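You operate a simulated robot arm through the tools that you are given. There is no shell and no other tool.

You run a simulated robot arm. Do the job below in one go: nothing can be reset, and whatever is moved stays where it is left.

Task
Scrub the crust off the bar mat, wipe the suds away and lay it on the drain board.
Fine: dip the blue brush in the wash bay; wipe with the yellow rag; both go back. Set down upright: blue scrub brush.

The check looks at the end state, three seconds after you hand in, the way a careful person would. Anything else that was tipped, shoved, dropped, spilled or broken makes it a failure.

Robot
A 6-joint arm with a two-finger gripper, fixed in place. Base frame: the origin is at the foot of the arm, x ahead of it, y to its left, z up; the work surface is at about z = 880. Units: mm, degrees, N and s.
Its first joint turns from -166.0 to 166.0 degrees. Payload 3.43 kg.
The TCP is the grasp point between the finger pads, 20 mm short of the fingertips. In the tool frame z runs along the fingers and y along their closing line. The gripper opens to 190 mm. The gripper's body begins 248 mm behind the TCP.
Orientation is that of the tool frame in the base frame, as a unit quaternion [x, y, z, w]. With the fingers straight down and closing along the base's y, the tool's x points along the base's -x, its y along +y and its z along -z.

Tools
- The arm moves only by the tool drive_tool. Its argument "plan" is a list of rows, each a list of 7 numbers: the shift along the tool's x, y, z in mm, then the turn, a rotation vector about the tool's x, y, z in degrees, then the finger opening in mm, from 0 to 190. In form: [[x, y, z, ax, ay, az, grip], ...]. A call has 1 to 20 rows; each row is the pose to reach, as a shift and turn from the pose commanded when the call began, along the tool's axes at that moment. Rows are played at 5 a second. More than 50 mm and 8.6 degrees between two rows, or a gripper value outside its range, and nothing of the call is played. Where a pose cannot be reached the arm comes as near as it can. A force on the tool above 90 N (or 10 N above the force at the start of the call, whichever is more), or a blocked arm, ends the call early, and 0.2 s more pass. Each finger travels about 153 mm/s and halts on what it meets, pressing with about 31 N; the grip force reading is that of the motor and also rises with nothing between the fingers. The clock runs only during rows and for 0.2 s after the last one: add rows that repeat a pose to give the fingers time. It gives the time, the measured TCP pose, the force on the tool (base axes), the opening and the grip force at its end, in the units of the frame above (readings bear some noise), with the torque about the TCP (base axes, N m) and any sound that the robot's microphone picked up.
- Cameras (640 x 400 px; columns grow to the right, rows downward): "scene" is fixed at [218.8, -499.2, 1646.3]; the picture's right is [0.65, -0.76, 0.00], its down [-0.64, -0.55, -0.54] and it looks along [0.41, 0.35, -0.84] (base axes); focal length 270 px, centre (320, 200). "wrist" rides on the gripper at [70, -8, -288] in the tool frame; the picture's right is [0.12, 0.99, 0.00], its down [-0.96, 0.12, -0.25] and it looks along [-0.24, 0.03, 0.97] (tool axes); focal length 261 px, centre (320, 200).
- camera(camera): a new picture of that camera. The clock stands still meanwhile.
- slide_trunk(by): slides the trunk up (or, below 0, down) by that many mm; the arm rides with it, the base frame stays. It gives what a move gives, with no picture.
- pixel_to_xyz(camera, pixels): for up to 12 pixels [column, row] of the newest picture of that camera ("zoom" is the newest enlarged one), the place [x, y, z] in the base frame of the surface seen there, good to about 2 mm. The clock stands still meanwhile.
- enlarge(camera, box): a new picture of the part [left, top, right, bottom] of that camera's present view, enlarged. The clock stands still meanwhile.
- job_done(): hands the job in; it is judged then, once.

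Leave the gripper open and the arm clear of the work at the hand-in unless told otherwise.

The tools are called after "Call:" as name(argument=value, ...) on one line, values as JSON. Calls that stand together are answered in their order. drive_tool: Moves the arm, as the interface text tells. Its arguments: {"type":"object","properties":{"plan":{"type":"array"}},"required":["plan"]} The other tools are called the same way: slide_trunk (by) slides the trunk up or down; camera (camera) takes a picture; pixel_to_xyz (camera, pixels) gives the place of the surface under pixels of a picture; enlarge (camera, box) takes an enlarged picture of a part of a camera's view; job_done () hands the job in.

At the start:

```text
clock: 0.0
tool_pos: [653.6, 221.5, 1174.0]
orientation: [0.0, 1.0, 0.0, 0.0]
ft_force: [-1.3, -0.4, 0.2]
torque: [-0.01, 0.02, 0.0]
gripper_width: 190.0
finger_force: 0.0
trunk travel left (down, up): [-375.0, 65.0]
```

scene: 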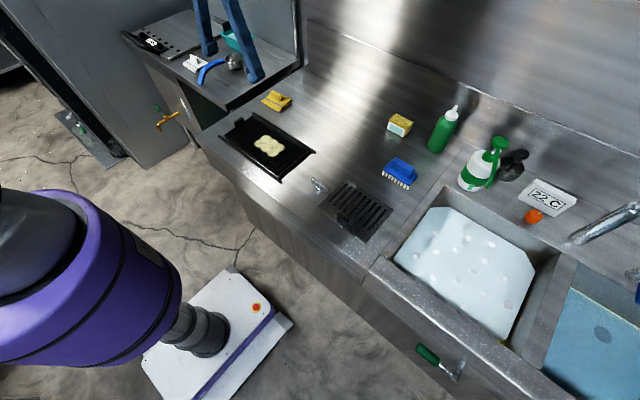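
wrist: 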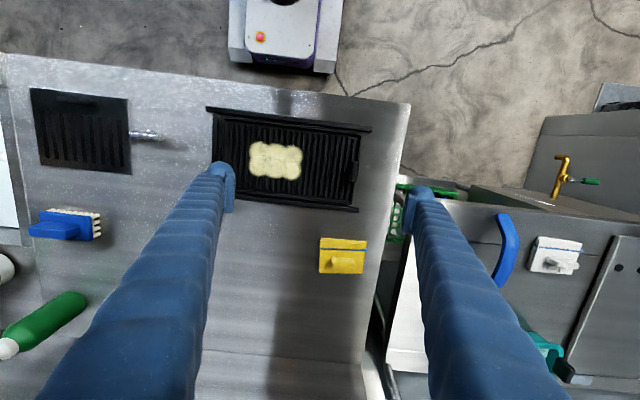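

I see the black mat with a pale crust at scene (268,147), a blue brush at (400,172), a yellow item at (277,100), a sponge at (399,125), a drain grate at (358,210) and a sink with suds at (465,265). I'll enlarge several areas before moving anything.

Call:
enlarge(camera="scene", box=[190, 80, 430, 230])

Call:
enlarge(camera="scene", box=[360, 90, 640, 400])

Call:
enlarge(camera="wrist", box=[0, 70, 400, 320])

Call:
enlarge(camera="scene", box=[110, 0, 310, 125])

```text
2.67 times, centred on (310, 155) of scene
```

zoom: 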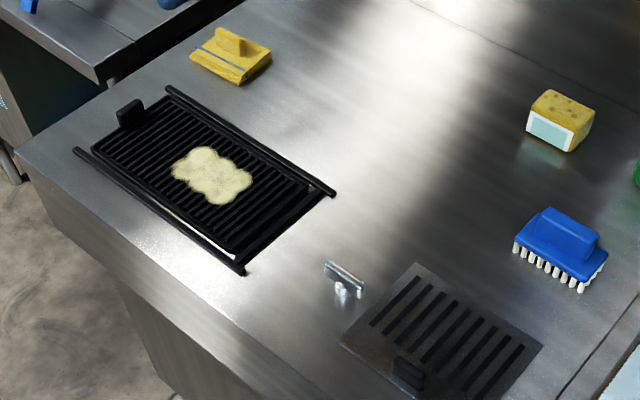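

```text
1.29 times, centred on (500, 245) of scene
```

zoom: 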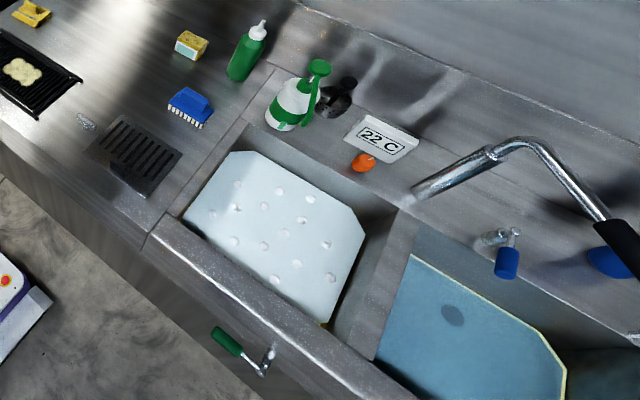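

```text
1.60 times, centred on (200, 195) of wrist
```

zoom: 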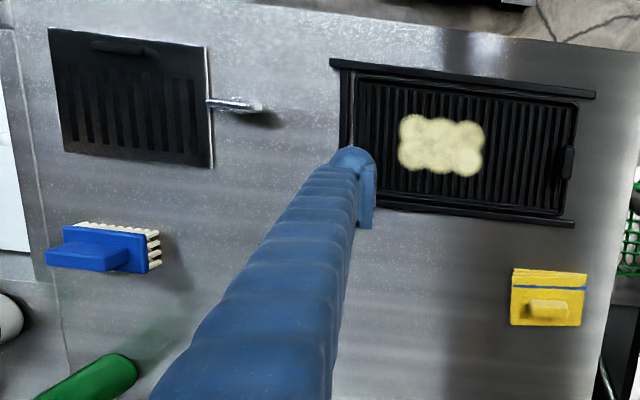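

```text
3.20 times, centred on (210, 62) of scene
```

zoom: 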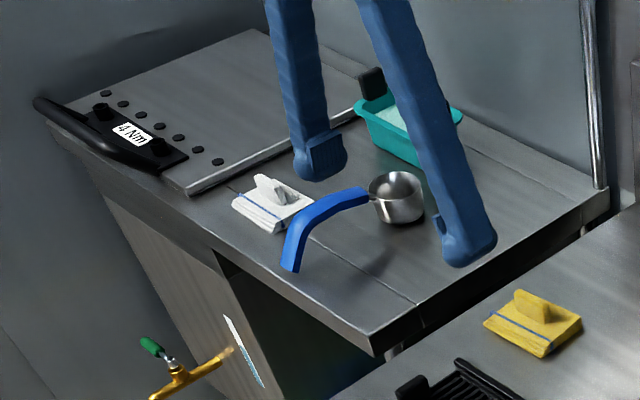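

Next I'll get 3D positions for the key items in the scene picture.

Call:
camera(camera="scene")

Call:
camera(camera="wrist")

Call:
pixel_to_xyz(camera="scene", pixels=[[268, 147], [239, 121], [253, 112], [315, 152], [220, 137], [281, 182], [277, 97], [399, 122], [400, 167], [358, 210], [465, 265], [600, 330]])

Call:
pixel_to_xyz(camera="wrist", pixels=[[37, 92], [125, 97], [128, 172], [42, 164], [232, 122], [358, 135], [352, 203], [235, 190], [275, 160], [342, 260], [65, 228], [88, 222]])

```text
taken
```

scene: 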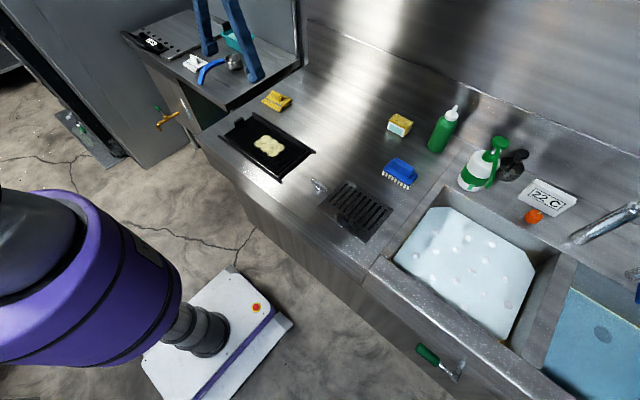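

```text
taken
```

wrist: 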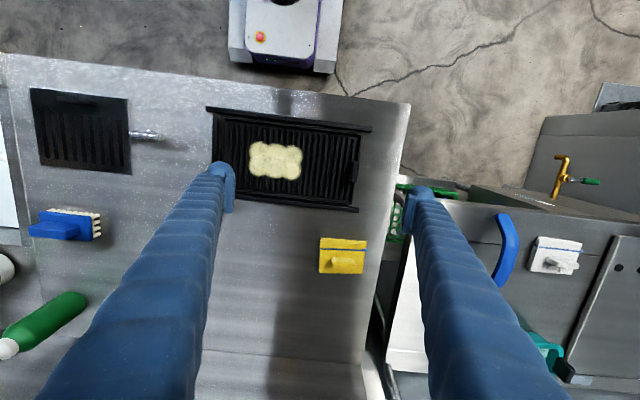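

```text
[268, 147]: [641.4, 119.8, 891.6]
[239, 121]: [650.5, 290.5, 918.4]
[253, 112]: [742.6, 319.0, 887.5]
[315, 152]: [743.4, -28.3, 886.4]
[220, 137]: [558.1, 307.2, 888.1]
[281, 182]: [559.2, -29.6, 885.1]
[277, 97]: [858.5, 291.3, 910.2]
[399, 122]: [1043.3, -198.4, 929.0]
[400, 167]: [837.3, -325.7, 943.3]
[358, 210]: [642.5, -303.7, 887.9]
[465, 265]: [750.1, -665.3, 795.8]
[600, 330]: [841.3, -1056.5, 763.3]
```

```text
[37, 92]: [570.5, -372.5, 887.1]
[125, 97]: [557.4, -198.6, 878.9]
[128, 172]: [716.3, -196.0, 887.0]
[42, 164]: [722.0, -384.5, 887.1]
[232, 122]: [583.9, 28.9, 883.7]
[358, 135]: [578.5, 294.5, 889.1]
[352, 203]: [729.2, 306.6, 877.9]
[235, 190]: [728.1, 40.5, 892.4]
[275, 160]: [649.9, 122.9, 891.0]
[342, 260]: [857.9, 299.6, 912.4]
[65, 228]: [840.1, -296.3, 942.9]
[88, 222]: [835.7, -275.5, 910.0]
```

I need to find the drain board. I'll enlarge the wrist view's right part (left table) and the scene's bottom right corner.

Call:
enlarge(camera="wrist", box=[340, 80, 640, 400])

Call:
enlarge(camera="scene", box=[520, 180, 640, 400])

Call:
enlarge(camera="scene", box=[310, 160, 410, 250])

Call:
enlarge(camera="scene", box=[200, 85, 330, 195])

```text
1.25 times, centred on (490, 240) of wrist
```

zoom: 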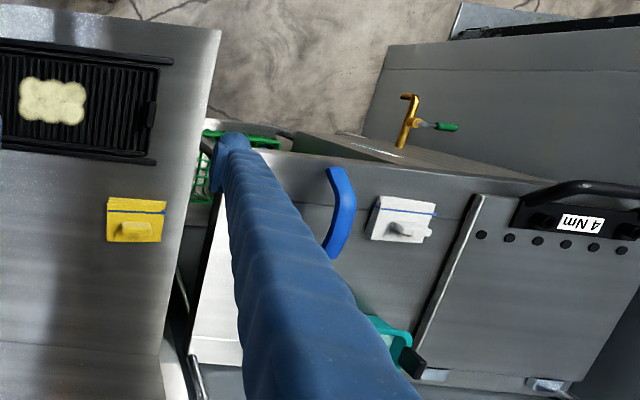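

```text
1.82 times, centred on (580, 290) of scene
```

zoom: 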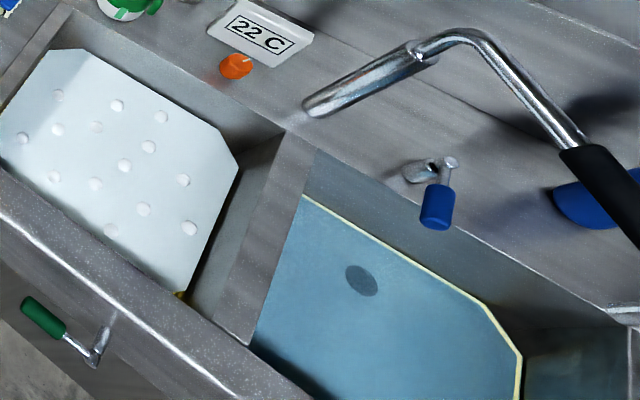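

```text
4.44 times, centred on (360, 205) of scene
```

zoom: 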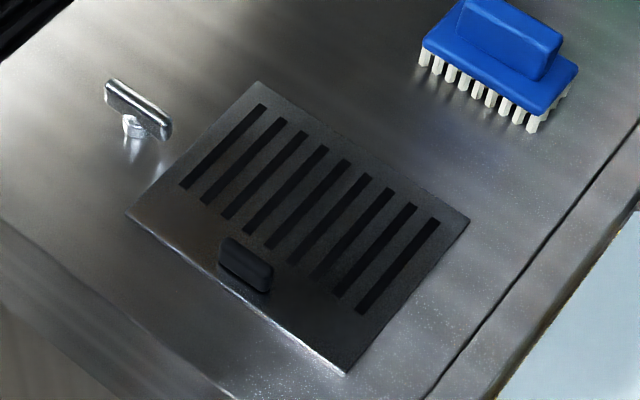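

```text
3.64 times, centred on (265, 140) of scene
```

zoom: 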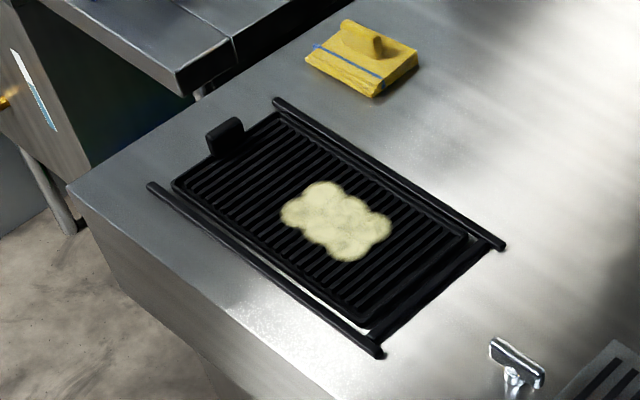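

I'll measure the faucet, sink edges and bottles so I can plan a clear path, and also points on the slotted plate and the mat.

Call:
pixel_to_xyz(camera="scene", pixels=[[575, 240], [632, 206], [450, 140], [495, 140], [480, 175], [550, 195], [535, 216], [430, 205], [400, 262], [375, 268], [505, 340], [430, 355]])

Call:
pixel_to_xyz(camera="wrist", pixels=[[505, 250], [553, 255], [560, 245], [545, 345], [400, 330], [560, 180], [620, 270], [10, 60], [10, 240], [80, 102], [150, 134], [354, 175]])

```text
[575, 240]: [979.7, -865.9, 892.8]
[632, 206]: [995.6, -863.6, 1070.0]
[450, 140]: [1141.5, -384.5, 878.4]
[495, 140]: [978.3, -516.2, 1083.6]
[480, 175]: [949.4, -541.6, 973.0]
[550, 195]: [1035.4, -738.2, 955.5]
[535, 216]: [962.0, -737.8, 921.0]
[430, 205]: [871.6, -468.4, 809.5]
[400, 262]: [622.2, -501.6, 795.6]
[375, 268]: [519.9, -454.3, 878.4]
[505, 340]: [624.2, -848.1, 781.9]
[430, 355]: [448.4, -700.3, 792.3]
```

```text
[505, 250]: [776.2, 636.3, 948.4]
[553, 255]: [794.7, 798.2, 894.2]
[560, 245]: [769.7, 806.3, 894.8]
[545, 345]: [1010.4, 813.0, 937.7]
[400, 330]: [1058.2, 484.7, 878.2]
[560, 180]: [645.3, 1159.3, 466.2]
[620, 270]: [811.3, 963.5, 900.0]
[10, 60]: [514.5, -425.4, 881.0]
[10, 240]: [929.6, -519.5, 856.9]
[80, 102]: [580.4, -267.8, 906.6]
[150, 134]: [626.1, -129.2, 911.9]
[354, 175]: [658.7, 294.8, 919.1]
```

The counter is clear along x=650, and at z≈1250 nothing is in the way. I'll move the arm right to about (650,-350,1250) and look for the drain board with the wrist camera.

Call:
drive_tool(plan=[[0, -40, -10, 0, 0, 0, 190], [0, -85, -20, 0, 0, 0, 190], [0, -130, -30, 0, 0, 0, 190], [0, -175, -40, 0, 0, 0, 190], [0, -220, -50, 0, 0, 0, 190], [0, -265, -60, 0, 0, 0, 190], [0, -310, -65, 0, 0, 0, 190], [0, -355, -70, 0, 0, 0, 190], [0, -400, -75, 0, 0, 0, 190], [0, -445, -75, 0, 0, 0, 190], [0, -490, -75, 0, 0, 0, 190], [0, -535, -75, 0, 0, 0, 190], [0, -571, -75, 0, 0, 0, 190]])

Call:
camera(camera="wrist")

Call:
camera(camera="scene")

```text
clock: 2.8
tool_pos: [651.6, -350.1, 1249.1]
orientation: [0.001, 1.0, 0.0, -0.002]
ft_force: [-0.4, -1.2, 0.3]
torque: [0.08, 0.01, -0.02]
gripper_width: 190.3
finger_force: 0.0
trunk travel left (down, up): [-375.0, 65.0]
```

```text
taken
```

wrist: 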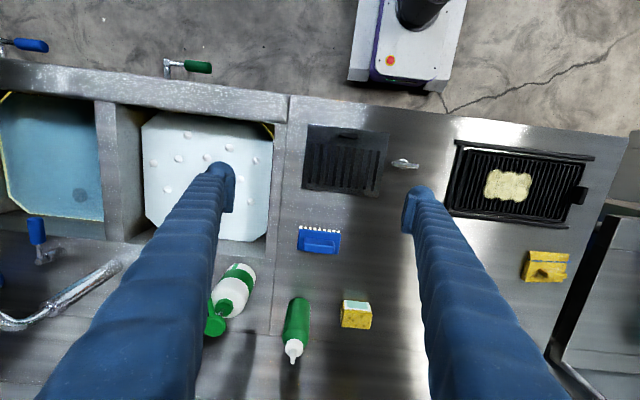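

```text
taken
```

scene: 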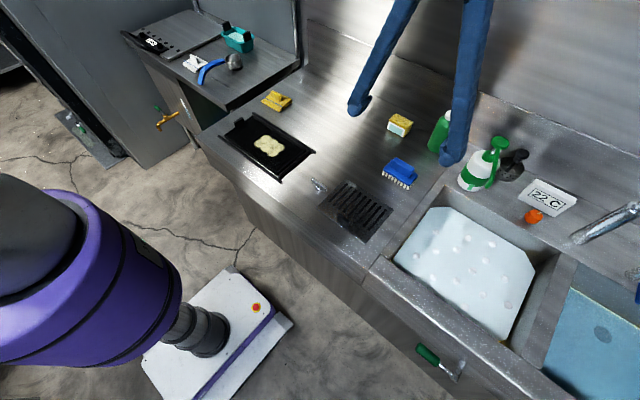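

From here I see two bays, the slotted plate at wrist (345,160), the mat at (520,185), the brush at (318,240), the sponge, bottles and rag. I'll enlarge these.

Call:
enlarge(camera="wrist", box=[280, 100, 480, 260])

Call:
enlarge(camera="wrist", box=[430, 110, 640, 300])

Call:
enlarge(camera="wrist", box=[0, 30, 290, 260])

Call:
enlarge(camera="scene", box=[120, 0, 320, 125])

```text
2.50 times, centred on (380, 180) of wrist
```

zoom: 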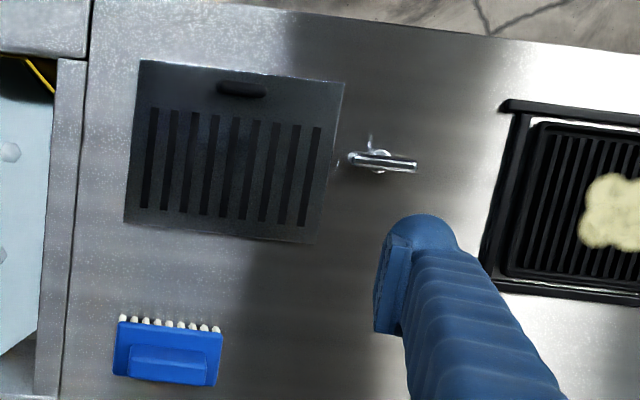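

```text
2.11 times, centred on (535, 205) of wrist
```

zoom: 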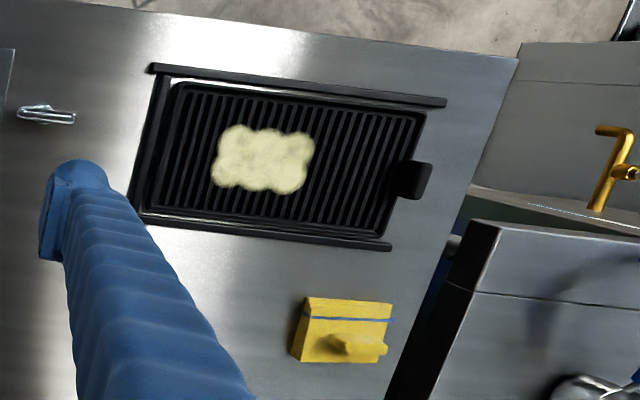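

```text
1.74 times, centred on (145, 145) of wrist
```

zoom: 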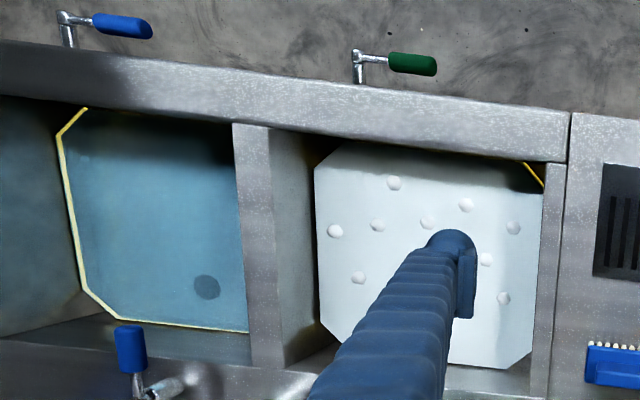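

```text
3.20 times, centred on (220, 62) of scene
```

zoom: 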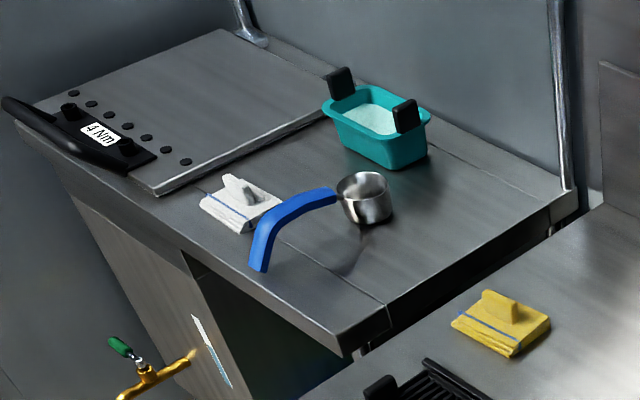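

The slotted plate may or may not be the drain board, so I'll tilt the gripper 48° to the right and look beyond the rinse bay.

Call:
drive_tool(plan=[[0, 0, 0, 8, 0, 0, 190], [0, 0, 0, 16, 0, 0, 190], [0, 0, 0, 24, 0, 0, 190], [0, 0, 0, 32, 0, 0, 190], [0, 0, 0, 40, 0, 0, 190], [0, 0, 0, 48, 0, 0, 190]])

Call:
camera(camera="wrist")

```text
clock: 4.2
tool_pos: [654.4, -348.1, 1249.2]
orientation: [0.0, 0.913, -0.408, -0.001]
ft_force: [1.4, 1.1, 1.0]
torque: [-0.04, 0.05, -0.06]
gripper_width: 190.1
finger_force: 0.0
trunk travel left (down, up): [-375.0, 65.0]
```

```text
taken
```

wrist: 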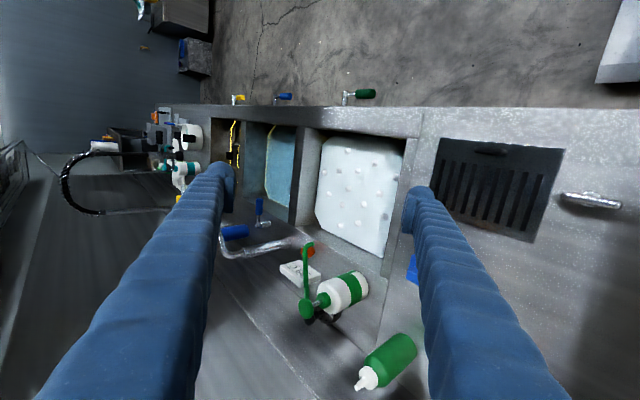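

Three bays: green (suds), blue and yellow. No drain board shows on that side. I'll enlarge the plate and the far end.

Call:
enlarge(camera="wrist", box=[410, 110, 640, 260])

Call:
enlarge(camera="wrist", box=[60, 70, 320, 270])

```text
2.67 times, centred on (525, 185) of wrist
```

zoom: 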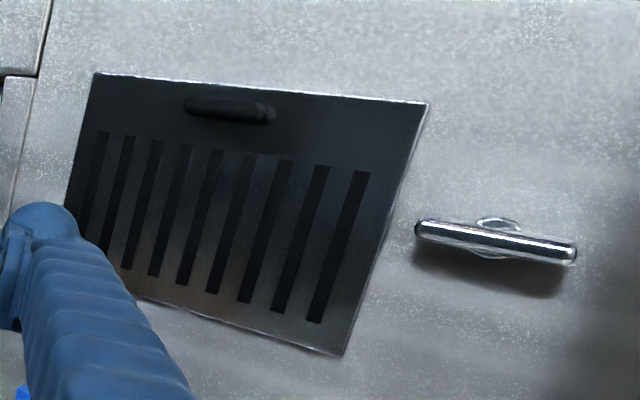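

```text
2.00 times, centred on (190, 170) of wrist
```

zoom: 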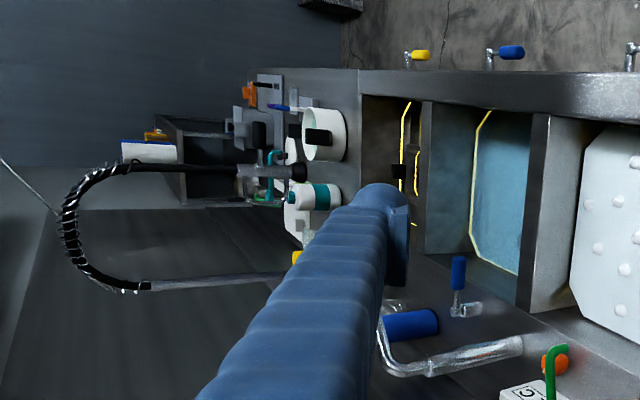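

Next I'll swing back upright and look to the left side of the workspace.

Call:
drive_tool(plan=[[0, 0, 0, -8, 0, 0, 190], [0, 0, 0, -16, 0, 0, 190], [0, 0, 0, -24, 0, 0, 190], [0, 0, 0, -32, 0, 0, 190], [0, 0, 0, -40, 0, 0, 190], [0, 0, 0, -48, 0, 0, 190]])

Call:
drive_tool(plan=[[0, 45, 0, 0, 0, 0, 190], [0, 90, 0, 0, 0, 0, 190], [0, 135, 0, 0, 0, 0, 190], [0, 180, 0, 0, 0, 0, 190], [0, 225, 0, 0, 0, 0, 190], [0, 270, 0, 0, 0, 0, 190], [0, 315, 0, 0, 0, 0, 190], [0, 360, 0, 0, 0, 0, 190], [0, 405, 0, 0, 0, 0, 190], [0, 450, 0, 0, 0, 0, 190], [0, 495, 0, 0, 0, 0, 190], [0, 540, 0, 0, 0, 0, 190], [0, 585, 0, 0, 0, 0, 190], [0, 630, 0, 0, 0, 0, 190], [0, 675, 0, 0, 0, 0, 190], [0, 720, 0, 0, 0, 0, 190]])

Call:
camera(camera="wrist")

Call:
camera(camera="scene")

```text
clock: 5.6
tool_pos: [653.4, -349.6, 1249.8]
orientation: [0.0, 1.0, 0.003, -0.001]
ft_force: [-0.1, -1.0, 0.3]
torque: [0.16, 0.0, -0.04]
gripper_width: 189.7
finger_force: 0.1
trunk travel left (down, up): [-375.0, 65.0]
```

```text
clock: 9.0
tool_pos: [655.7, 371.6, 1249.8]
orientation: [-0.001, 1.0, 0.0, 0.0]
ft_force: [0.5, 0.2, 0.1]
torque: [-0.11, 0.0, -0.01]
gripper_width: 190.2
finger_force: 0.1
trunk travel left (down, up): [-375.0, 65.0]
```

```text
taken
```

wrist: 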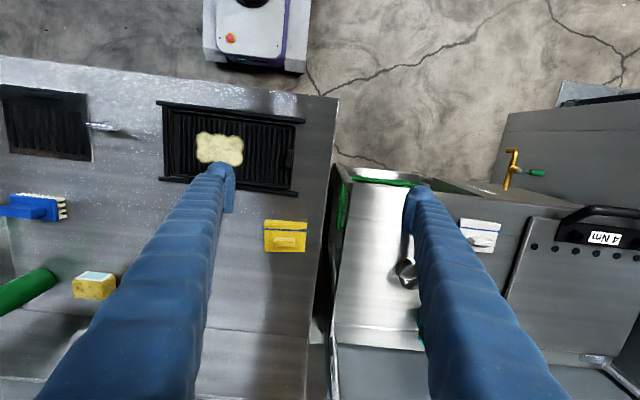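

```text
taken
```

scene: 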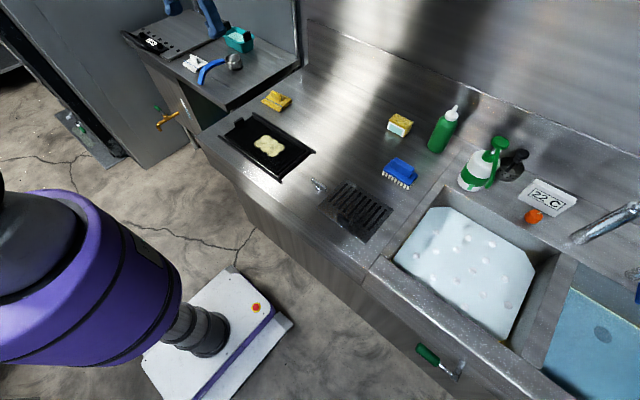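

I'll tilt to the left to see the left table and past it.

Call:
drive_tool(plan=[[0, 0, 0, -8, 0, 0, 190], [0, 0, 0, -16, 0, 0, 190], [0, 0, 0, -24, 0, 0, 190], [0, 0, 0, -32, 0, 0, 190], [0, 0, 0, -40, 0, 0, 190]])

Call:
camera(camera="wrist")

```text
clock: 10.2
tool_pos: [654.8, 371.0, 1250.6]
orientation: [0.0, 0.94, 0.342, 0.0]
ft_force: [-0.2, 0.1, -1.1]
torque: [0.07, 0.04, 0.05]
gripper_width: 190.2
finger_force: 0.1
trunk travel left (down, up): [-375.0, 65.0]
```

```text
taken
```

wrist: 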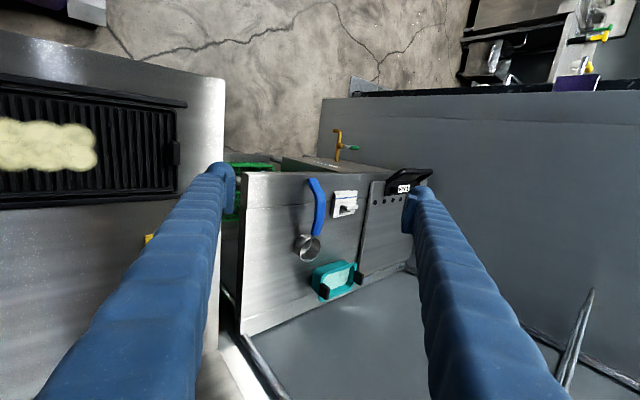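

The left side has a separate station and no drain board. I'll return upright and take a lower, closer look at the mat and the rails.

Call:
drive_tool(plan=[[0, 0, 0, 8, 0, 0, 190], [0, 0, 0, 16, 0, 0, 190], [0, 0, 0, 24, 0, 0, 190], [0, 0, 0, 32, 0, 0, 190], [0, 0, 0, 40, 0, 0, 190]])

Call:
drive_tool(plan=[[20, -40, 20, 0, 0, 0, 190], [40, -80, 40, 0, 0, 0, 190], [60, -115, 60, 0, 0, 0, 190], [80, -150, 80, 0, 0, 0, 190], [100, -180, 100, 0, 0, 0, 190], [120, -200, 120, 0, 0, 0, 190], [140, -220, 140, 0, 0, 0, 190], [140, -220, 160, 0, 0, 0, 190], [140, -220, 180, 0, 0, 0, 190]])

Call:
camera(camera="wrist")

```text
clock: 11.4
tool_pos: [654.0, 372.4, 1249.6]
orientation: [0.001, 1.0, -0.001, 0.0]
ft_force: [0.6, 0.4, -0.5]
torque: [-0.11, -0.03, 0.0]
gripper_width: 190.0
finger_force: 0.1
trunk travel left (down, up): [-375.0, 65.0]
```

```text
clock: 13.4
tool_pos: [513.2, 152.3, 1069.2]
orientation: [-0.001, 1.0, 0.0, -0.001]
ft_force: [0.0, -0.1, 0.5]
torque: [-0.06, -0.01, 0.0]
gripper_width: 190.0
finger_force: 0.1
trunk travel left (down, up): [-375.0, 65.0]
```

```text
taken
```

wrist: 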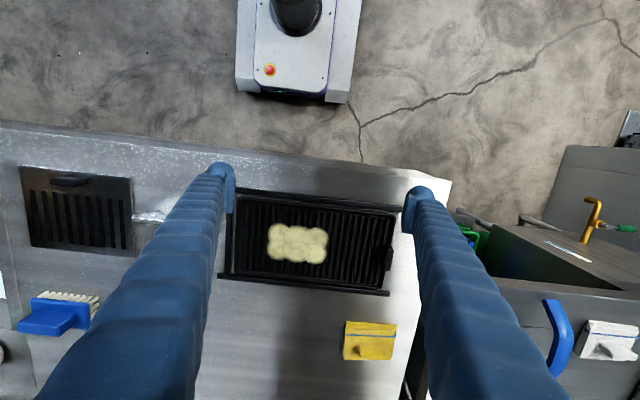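

Call:
enlarge(camera="wrist", box=[205, 170, 415, 310])

Call:
enlarge(camera="wrist", box=[0, 130, 220, 350])

```text
2.86 times, centred on (310, 240) of wrist
```

zoom: 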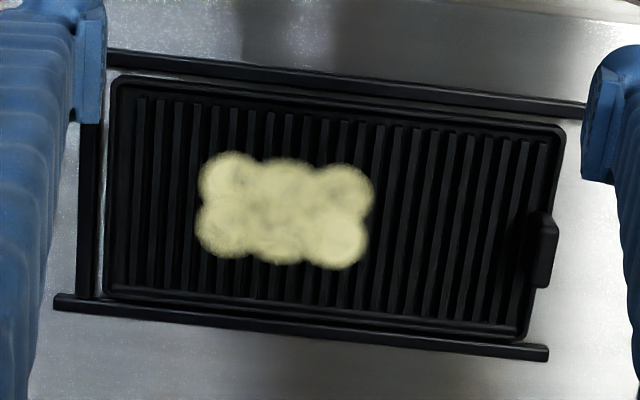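

```text
1.82 times, centred on (110, 240) of wrist
```

zoom: 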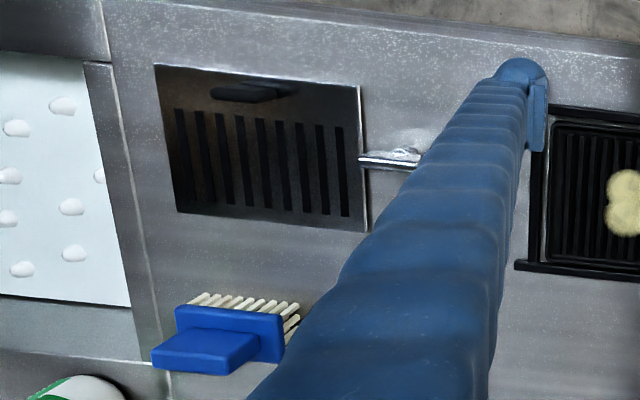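

The mat is a ribbed tray inside three bars, with a tab at its left end. I'll measure the mat, bars and tab from this view, using wrist pixels.

Call:
pixel_to_xyz(camera="wrist", pixels=[[246, 197], [397, 216], [383, 287], [241, 274], [388, 259], [275, 240], [325, 248], [300, 243], [240, 230], [340, 190], [350, 289], [395, 255]])

Call:
pixel_to_xyz(camera="wrist", pixels=[[22, 168], [130, 178], [135, 250], [32, 245], [70, 180], [140, 216], [150, 218], [62, 212], [60, 305], [40, 318], [365, 342], [380, 345]])

```text
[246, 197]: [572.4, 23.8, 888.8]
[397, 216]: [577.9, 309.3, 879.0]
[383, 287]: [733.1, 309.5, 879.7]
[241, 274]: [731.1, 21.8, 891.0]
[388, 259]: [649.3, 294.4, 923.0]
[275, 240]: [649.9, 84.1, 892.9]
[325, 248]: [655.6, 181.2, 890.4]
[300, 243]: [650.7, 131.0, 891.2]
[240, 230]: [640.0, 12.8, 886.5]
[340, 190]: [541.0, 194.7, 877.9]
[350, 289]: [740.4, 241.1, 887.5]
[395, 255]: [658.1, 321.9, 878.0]
```

```text
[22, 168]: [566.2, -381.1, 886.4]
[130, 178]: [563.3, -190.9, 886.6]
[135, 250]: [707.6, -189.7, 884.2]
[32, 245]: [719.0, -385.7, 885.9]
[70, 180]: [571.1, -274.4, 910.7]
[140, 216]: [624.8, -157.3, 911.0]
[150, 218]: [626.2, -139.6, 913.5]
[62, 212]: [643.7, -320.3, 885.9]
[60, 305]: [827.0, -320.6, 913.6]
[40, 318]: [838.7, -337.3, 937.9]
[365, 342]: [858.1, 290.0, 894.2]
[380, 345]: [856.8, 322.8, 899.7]
```

The mat is roughly 160 × 270 mm and the slotted plate roughly 150 × 190 mm. Before deciding on the drain board I'll check the robot's right side and the area behind it by swinging the arm high.

Call:
drive_tool(plan=[[0, 0, -45, 0, 0, 0, 190], [0, 0, -90, 0, 0, 0, 190], [0, 0, -135, 0, 0, 0, 190], [0, 0, -180, 0, 0, 0, 190], [0, -45, -190, 0, 0, 0, 190], [0, -90, -190, 0, 0, 0, 190], [0, -135, -190, 0, 0, 0, 190], [0, -180, -190, 0, 0, 0, 190], [0, -225, -190, 0, 0, 0, 190], [0, -270, -190, 0, 0, 0, 190], [0, -315, -190, 0, 0, 0, 190], [0, -360, -190, 0, 0, 0, 190], [0, -405, -190, 0, 0, 0, 190], [0, -450, -190, 0, 0, 0, 190], [0, -495, -190, 0, 0, 0, 190], [20, -540, -190, 0, 0, 0, 190], [45, -580, -190, 0, 0, 0, 190], [75, -615, -190, 0, 0, 0, 190], [105, -650, -190, 0, 0, 0, 190]])

Call:
camera(camera="wrist")

```text
clock: 17.4
tool_pos: [404.5, -499.7, 1263.3]
orientation: [0.0, 1.0, -0.001, 0.0]
ft_force: [-0.9, -0.2, -0.3]
torque: [0.05, -0.04, -0.01]
gripper_width: 190.1
finger_force: 0.0
trunk travel left (down, up): [-375.0, 65.0]
```

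```text
taken
```

wrist: 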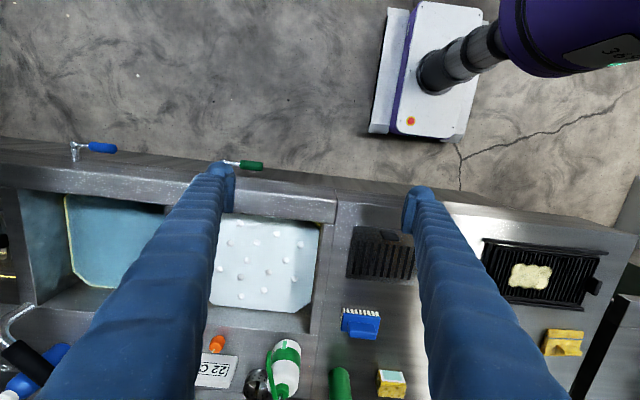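

Nothing is on the right or behind. I'll enlarge the open counter area and the parts around it, looking for a marked or ridged drain board.

Call:
enlarge(camera="scene", box=[280, 30, 480, 170])

Call:
enlarge(camera="scene", box=[190, 130, 400, 300])

Call:
enlarge(camera="scene", box=[0, 0, 200, 250])

Call:
enlarge(camera="scene", box=[430, 100, 640, 260])

```text
2.86 times, centred on (380, 100) of scene
```

zoom: 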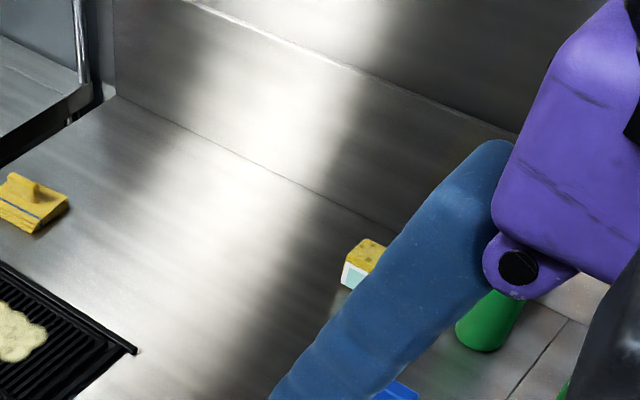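

```text
2.35 times, centred on (295, 215) of scene
```

zoom: 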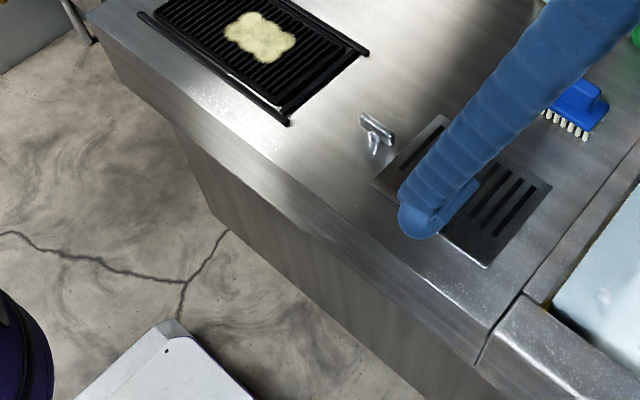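

```text
1.60 times, centred on (100, 125) of scene
```

zoom: 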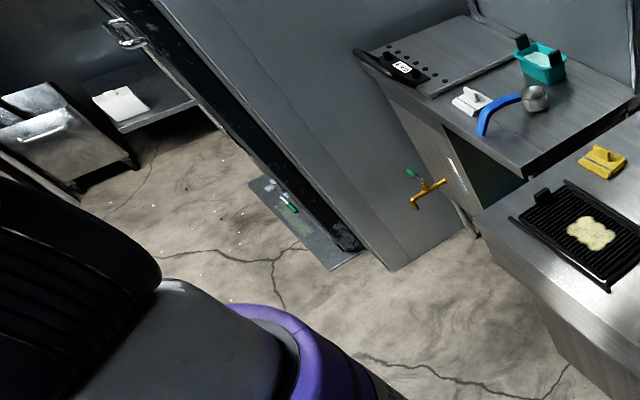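

```text
2.50 times, centred on (535, 180) of scene
```

zoom: 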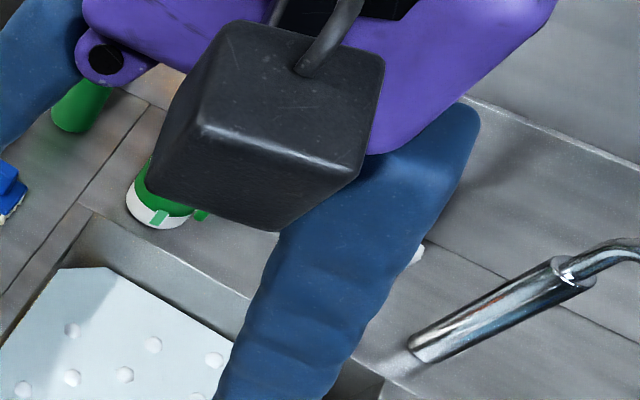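

The left station with the brass tap is separate equipment. I'll look closely at the slotted plate and the T-shaped piece from an oblique angle.

Call:
drive_tool(plan=[[-20, 40, 30, 0, 0, 0, 190], [-40, 85, 60, 0, 0, 0, 190], [-60, 130, 90, 0, 0, 0, 190], [-80, 175, 110, 0, 0, 0, 190], [-100, 220, 130, 0, 0, 0, 190], [-120, 260, 140, 0, 0, 0, 190], [-140, 300, 150, 0, 0, 0, 190], [-140, 340, 150, 8, 0, 0, 190], [-140, 380, 150, 16, 0, 0, 190], [-140, 400, 150, 24, 0, 0, 190], [-140, 400, 150, 32, 0, 0, 190], [-140, 400, 150, 40, 0, 0, 190]])

Call:
camera(camera="wrist")

```text
refused: row 1 steps farther than a row can; nothing moved
```

```text
taken
```

wrist: 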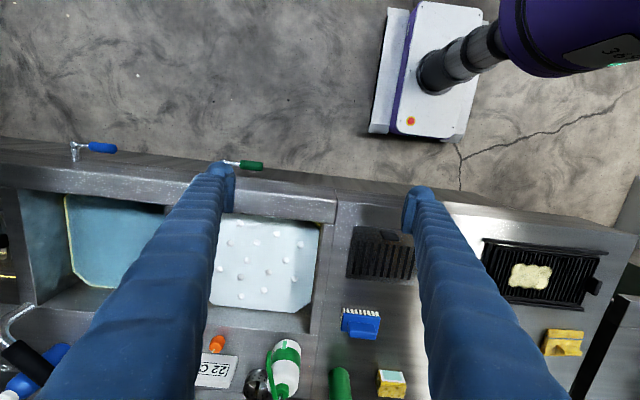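

The first row stepped too far, so I'll use smaller steps for the same look at the plate.

Call:
drive_tool(plan=[[-15, 30, 20, 0, 0, 0, 190], [-30, 60, 40, 0, 0, 0, 190], [-45, 90, 60, 0, 0, 0, 190], [-60, 120, 80, 0, 0, 0, 190], [-75, 150, 100, 0, 0, 0, 190], [-90, 180, 120, 0, 0, 0, 190], [-105, 210, 140, 0, 0, 0, 190], [-120, 245, 150, 0, 0, 0, 190], [-135, 285, 150, 0, 0, 0, 190], [-140, 325, 150, 7, 0, 0, 190], [-140, 365, 150, 14, 0, 0, 190], [-140, 400, 150, 21, 0, 0, 190], [-140, 400, 150, 28, 0, 0, 190], [-140, 400, 150, 35, 0, 0, 190], [-140, 400, 150, 42, 0, 0, 190]])

Call:
camera(camera="wrist")

```text
clock: 20.6
tool_pos: [548.8, -97.9, 1109.7]
orientation: [-0.001, 0.933, -0.36, 0.0]
ft_force: [0.5, 0.1, -1.1]
torque: [-0.07, 0.04, -0.03]
gripper_width: 190.0
finger_force: 0.0
trunk travel left (down, up): [-375.0, 65.0]
```

```text
taken
```

wrist: 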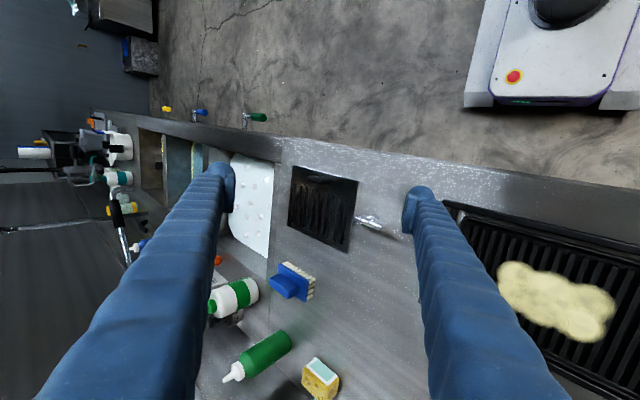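

Call:
enlarge(camera="wrist", box=[260, 150, 420, 260])

Call:
enlarge(camera="wrist", box=[410, 170, 640, 400])

Call:
enlarge(camera="wrist", box=[220, 240, 360, 400])

Call:
enlarge(camera="wrist", box=[0, 60, 240, 260])

```text
3.64 times, centred on (340, 205) of wrist
```

zoom: 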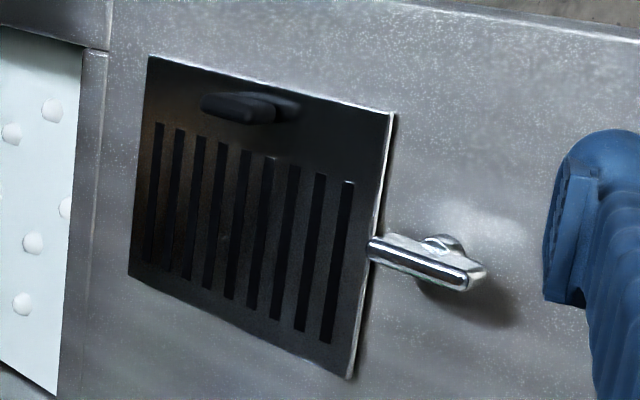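

```text
1.74 times, centred on (525, 285) of wrist
```

zoom: 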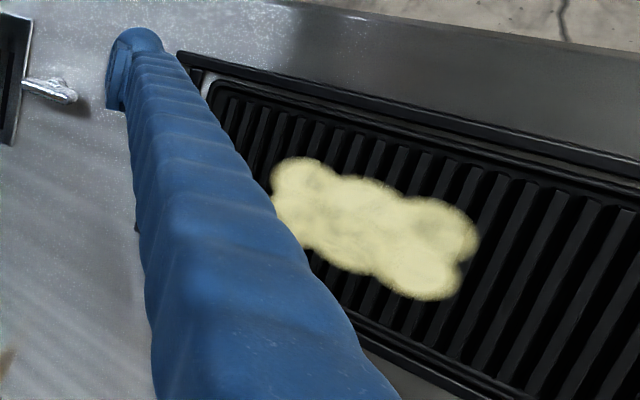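

```text
2.50 times, centred on (290, 320) of wrist
```

zoom: 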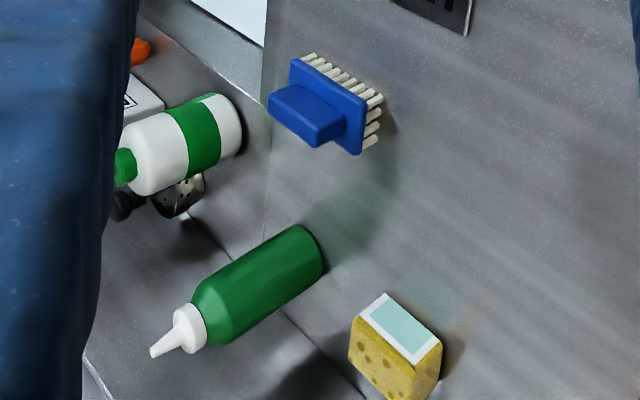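

```text
2.00 times, centred on (120, 160) of wrist
```

zoom: 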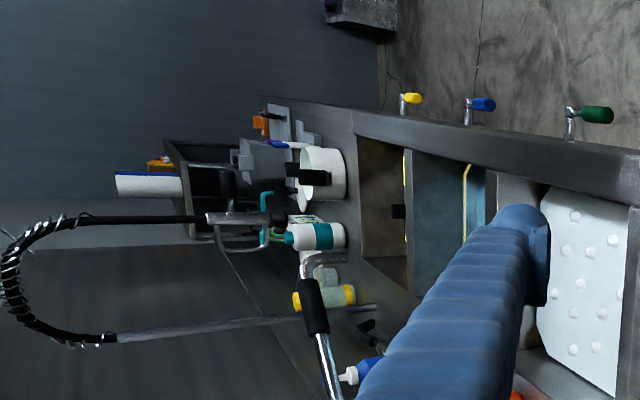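

The slotted plate has its own grip and a T-handle stands beside it, so it looks like a lift-out grate. I'll sample surface heights over the counter to see whether part of it is a raised or sloped board.

Call:
pixel_to_xyz(camera="scene", pixels=[[300, 130], [330, 120], [360, 110], [330, 165], [355, 160], [290, 110], [310, 95], [340, 80], [230, 150], [250, 175], [300, 210], [200, 140]])

Call:
camera(camera="scene")

```text
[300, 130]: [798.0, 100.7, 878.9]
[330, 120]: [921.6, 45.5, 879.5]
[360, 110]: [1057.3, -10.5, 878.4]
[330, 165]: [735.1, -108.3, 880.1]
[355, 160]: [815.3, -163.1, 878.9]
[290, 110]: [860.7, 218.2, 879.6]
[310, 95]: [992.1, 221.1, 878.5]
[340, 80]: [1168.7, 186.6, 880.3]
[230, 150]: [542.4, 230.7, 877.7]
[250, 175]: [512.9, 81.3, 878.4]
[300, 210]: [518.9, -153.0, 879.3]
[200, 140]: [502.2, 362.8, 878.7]
```

```text
taken
```

scene: 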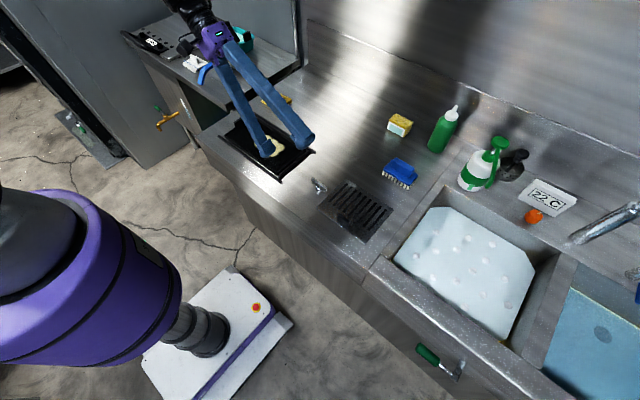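

The whole counter is one flat steel surface at z≈879. It's the flat left side of the three-bay sink, which is what a drain board is, and the slotted plate is a small grate with a handle. I'll begin with the brush: straighten the tool and move above it near (800,-315,1100) for a close look.

Call:
drive_tool(plan=[[0, 0, 0, -7, 0, 0, 190], [0, 0, 0, -14, 0, 0, 190], [0, 0, 0, -21, 0, 0, 190], [0, 0, 0, -28, 0, 0, 190], [0, 0, 0, -35, 0, 0, 190], [0, 0, 0, -42, 0, 0, 190]])

Call:
drive_tool(plan=[[-35, -30, 0, 0, 0, 0, 190], [-70, -60, 0, 0, 0, 0, 190], [-105, -90, 0, 0, 0, 0, 190], [-140, -120, 0, 0, 0, 0, 190], [-175, -150, 0, 0, 0, 0, 190], [-210, -180, 0, 0, 0, 0, 190], [-245, -210, 5, 0, 0, 0, 190], [-245, -216, 10, 0, 0, 0, 190]])

Call:
camera(camera="wrist")

```text
clock: 22.0
tool_pos: [548.1, -98.6, 1111.3]
orientation: [0.001, 1.0, 0.0, 0.0]
ft_force: [0.3, -0.4, 0.3]
torque: [0.11, -0.01, 0.0]
gripper_width: 189.9
finger_force: 0.0
trunk travel left (down, up): [-375.0, 65.0]
```

```text
clock: 23.8
tool_pos: [793.4, -314.1, 1100.8]
orientation: [0.0, 1.0, 0.0, -0.001]
ft_force: [0.4, -0.5, 0.5]
torque: [0.0, -0.01, 0.0]
gripper_width: 189.8
finger_force: 0.0
trunk travel left (down, up): [-375.0, 65.0]
```

```text
taken
```

wrist: 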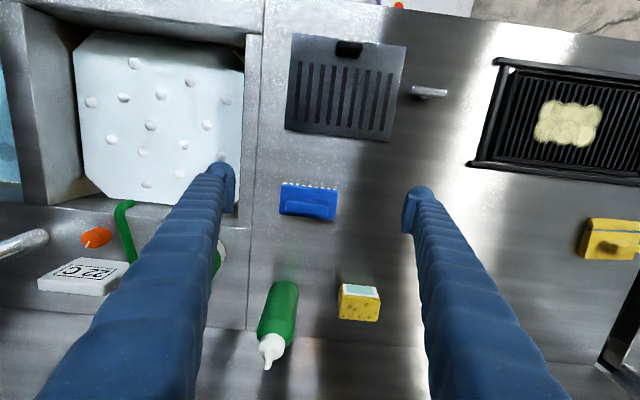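

Call:
enlarge(camera="wrist", box=[260, 160, 360, 240])

Call:
pixel_to_xyz(camera="zoom", pixels=[[130, 175], [485, 205], [135, 315], [475, 375], [190, 250], [440, 260], [195, 310], [440, 350], [310, 300], [310, 220], [150, 155], [480, 175]])

```text
5.00 times, centred on (310, 200) of wrist
```

zoom: 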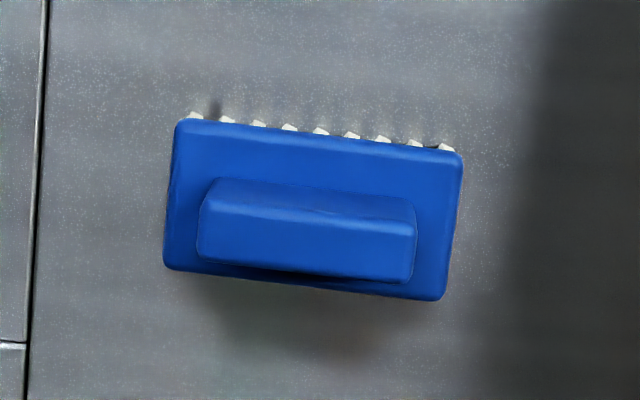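

```text
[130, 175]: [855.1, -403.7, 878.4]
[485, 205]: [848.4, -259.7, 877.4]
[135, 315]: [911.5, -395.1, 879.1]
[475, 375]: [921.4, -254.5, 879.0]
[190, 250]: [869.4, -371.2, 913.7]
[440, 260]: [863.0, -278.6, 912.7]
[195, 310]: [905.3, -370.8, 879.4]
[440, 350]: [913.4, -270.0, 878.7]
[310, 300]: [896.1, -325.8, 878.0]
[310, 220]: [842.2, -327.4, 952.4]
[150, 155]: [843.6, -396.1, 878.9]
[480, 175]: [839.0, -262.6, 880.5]
```

I'll sample the brush's exact corners and handle faces in this zoomed picture.

Call:
pixel_to_xyz(camera="zoom", pixels=[[182, 128], [455, 158], [172, 262], [437, 292], [220, 185], [408, 203], [205, 225], [405, 245], [205, 250], [402, 272], [305, 200], [305, 240]])

Call:
pixel_to_xyz(camera="scene", pixels=[[388, 170], [384, 176], [408, 188], [415, 178], [391, 160], [411, 170], [400, 163], [402, 172], [398, 178], [390, 184], [405, 186], [395, 166]])

```text
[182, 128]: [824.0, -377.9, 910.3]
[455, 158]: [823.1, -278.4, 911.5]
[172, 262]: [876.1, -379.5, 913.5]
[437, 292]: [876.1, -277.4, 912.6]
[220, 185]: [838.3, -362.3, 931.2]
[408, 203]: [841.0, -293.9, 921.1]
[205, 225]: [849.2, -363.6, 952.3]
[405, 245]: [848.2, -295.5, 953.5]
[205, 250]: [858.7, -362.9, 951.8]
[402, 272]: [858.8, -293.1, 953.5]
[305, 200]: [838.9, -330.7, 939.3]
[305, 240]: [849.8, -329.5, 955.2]
```

```text
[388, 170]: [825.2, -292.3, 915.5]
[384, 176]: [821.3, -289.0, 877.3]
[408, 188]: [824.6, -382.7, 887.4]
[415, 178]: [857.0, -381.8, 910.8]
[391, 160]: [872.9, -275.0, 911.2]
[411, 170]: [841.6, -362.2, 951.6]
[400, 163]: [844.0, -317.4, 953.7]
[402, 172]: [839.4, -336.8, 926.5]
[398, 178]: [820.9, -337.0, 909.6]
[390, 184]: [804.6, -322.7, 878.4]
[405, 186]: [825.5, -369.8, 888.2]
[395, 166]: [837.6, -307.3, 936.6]
```

The brush is square to the axes: block x 822–878, y −380…−277, top z 913. Its handle is about 24 mm wide (x 838–861), centred near (850,−328), top z 954. Next I'll measure the wash bay's outline in the current wrist picture.

Call:
camera(camera="wrist")

Call:
pixel_to_xyz(camera="wrist", pixels=[[90, 35], [235, 60], [240, 100], [205, 150], [150, 125], [100, 190], [75, 100], [250, 100], [248, 30], [160, 20], [125, 250], [110, 205]])

```text
taken
```

wrist: 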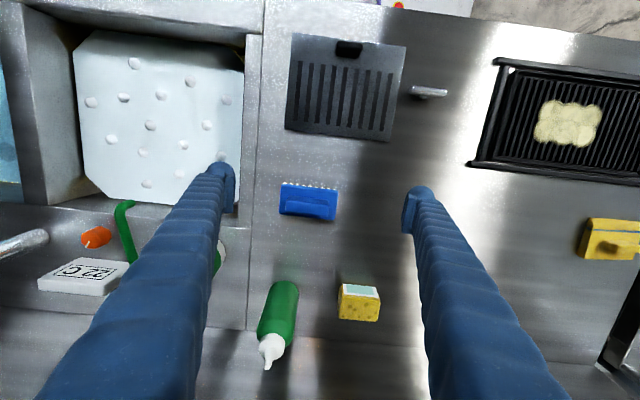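

```text
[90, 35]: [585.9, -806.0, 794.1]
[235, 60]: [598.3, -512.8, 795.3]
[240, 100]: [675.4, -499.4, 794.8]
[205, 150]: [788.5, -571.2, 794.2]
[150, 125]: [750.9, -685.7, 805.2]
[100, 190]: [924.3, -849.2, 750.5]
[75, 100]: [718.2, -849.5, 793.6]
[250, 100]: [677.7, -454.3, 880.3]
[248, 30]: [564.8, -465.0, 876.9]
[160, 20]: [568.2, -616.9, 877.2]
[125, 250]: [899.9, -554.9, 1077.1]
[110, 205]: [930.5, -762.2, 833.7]
```

The suds surface is at z≈794.5 and the bay spans x≈575–900, y≈−490…−850. I'll turn the tool 90° so the fingers close along base x, and centre over the brush handle at (850,−328.5) with the fingers at 100 mm.

Call:
drive_tool(plan=[[-5, -1, 3, 0, 0, 7.5, 180], [-10, -2, 6, 0, 0, 15, 170], [-15, -3, 9, 0, 0, 22.5, 160], [-20, -4, 12, 0, 0, 30, 150], [-25, -5, 15, 0, 0, 37.5, 140], [-30, -7, 18, 0, 0, 45, 130], [-35, -8, 21, 0, 0, 52.5, 120], [-40, -9, 24, 0, 0, 60, 110], [-45, -10, 27, 0, 0, 67.5, 100], [-50, -11, 30, 0, 0, 75, 100], [-54, -12, 33, 0, 0, 82.5, 100], [-56.4, -13, 39, 0, 0, 90, 100], [-56.4, -13, 39, 0, 0, 90, 100]])

Call:
camera(camera="wrist")

```text
clock: 26.6
tool_pos: [848.0, -328.8, 1062.0]
orientation: [0.708, 0.706, 0.0, 0.0]
ft_force: [-0.7, -0.2, -0.1]
torque: [0.03, -0.01, -0.01]
gripper_width: 99.9
finger_force: 0.1
trunk travel left (down, up): [-375.0, 65.0]
```

```text
taken
```

wrist: 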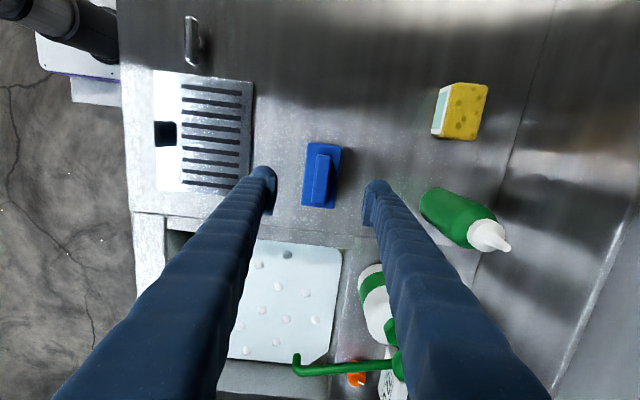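

The brush sits between the fingers at wrist (322,175). I'll go straight down to z≈938, so the tips are about 5 mm above the brush block, then close on the handle.

Call:
drive_tool(plan=[[0, 0, 40, 0, 0, 0, 100], [0, 0, 75, 0, 0, 0, 100], [0, 0, 100, 0, 0, 0, 100], [0, 0, 114, 0, 0, 0, 100], [0, 0, 121, 0, 0, 0, 100], [0, 0, 121, 0, 0, 0, 100]])

Call:
camera(camera="wrist")

Call:
enlarge(camera="scene", box=[340, 110, 460, 220])

```text
clock: 28.0
tool_pos: [849.8, -328.3, 939.7]
orientation: [0.707, 0.707, -0.001, 0.0]
ft_force: [-0.6, -0.1, 0.3]
torque: [0.02, -0.01, 0.0]
gripper_width: 100.0
finger_force: 0.0
trunk travel left (down, up): [-375.0, 65.0]
```

```text
taken
```

wrist: 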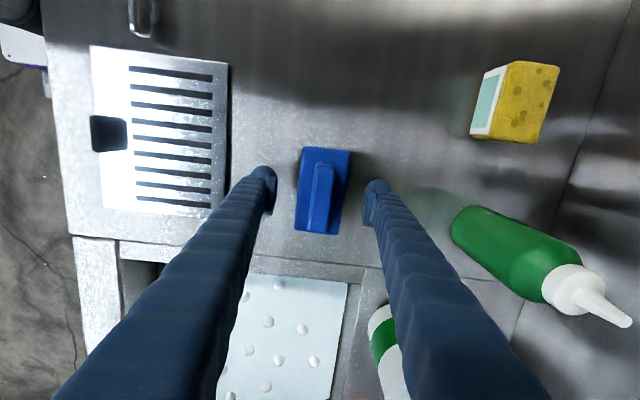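

```text
3.64 times, centred on (400, 165) of scene
```

zoom: 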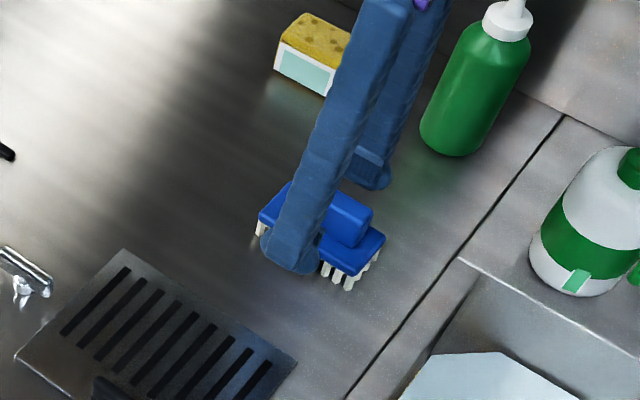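

The fingers straddle the handle cleanly. I'll close the gripper in place and read the opening.

Call:
drive_tool(plan=[[0, 0, 0, 0, 0, 0, 70], [0, 0, 0, 0, 0, 0, 40], [0, 0, 0, 0, 0, 0, 20], [0, 0, 0, 0, 0, 0, 10], [0, 0, 0, 0, 0, 0, 10]])

```text
clock: 29.2
tool_pos: [849.5, -328.3, 940.1]
orientation: [0.707, 0.707, -0.001, 0.0]
ft_force: [-0.1, -0.4, -0.4]
torque: [-0.03, 0.03, -0.02]
gripper_width: 22.6
finger_force: 31.0
trunk travel left (down, up): [-375.0, 65.0]
```

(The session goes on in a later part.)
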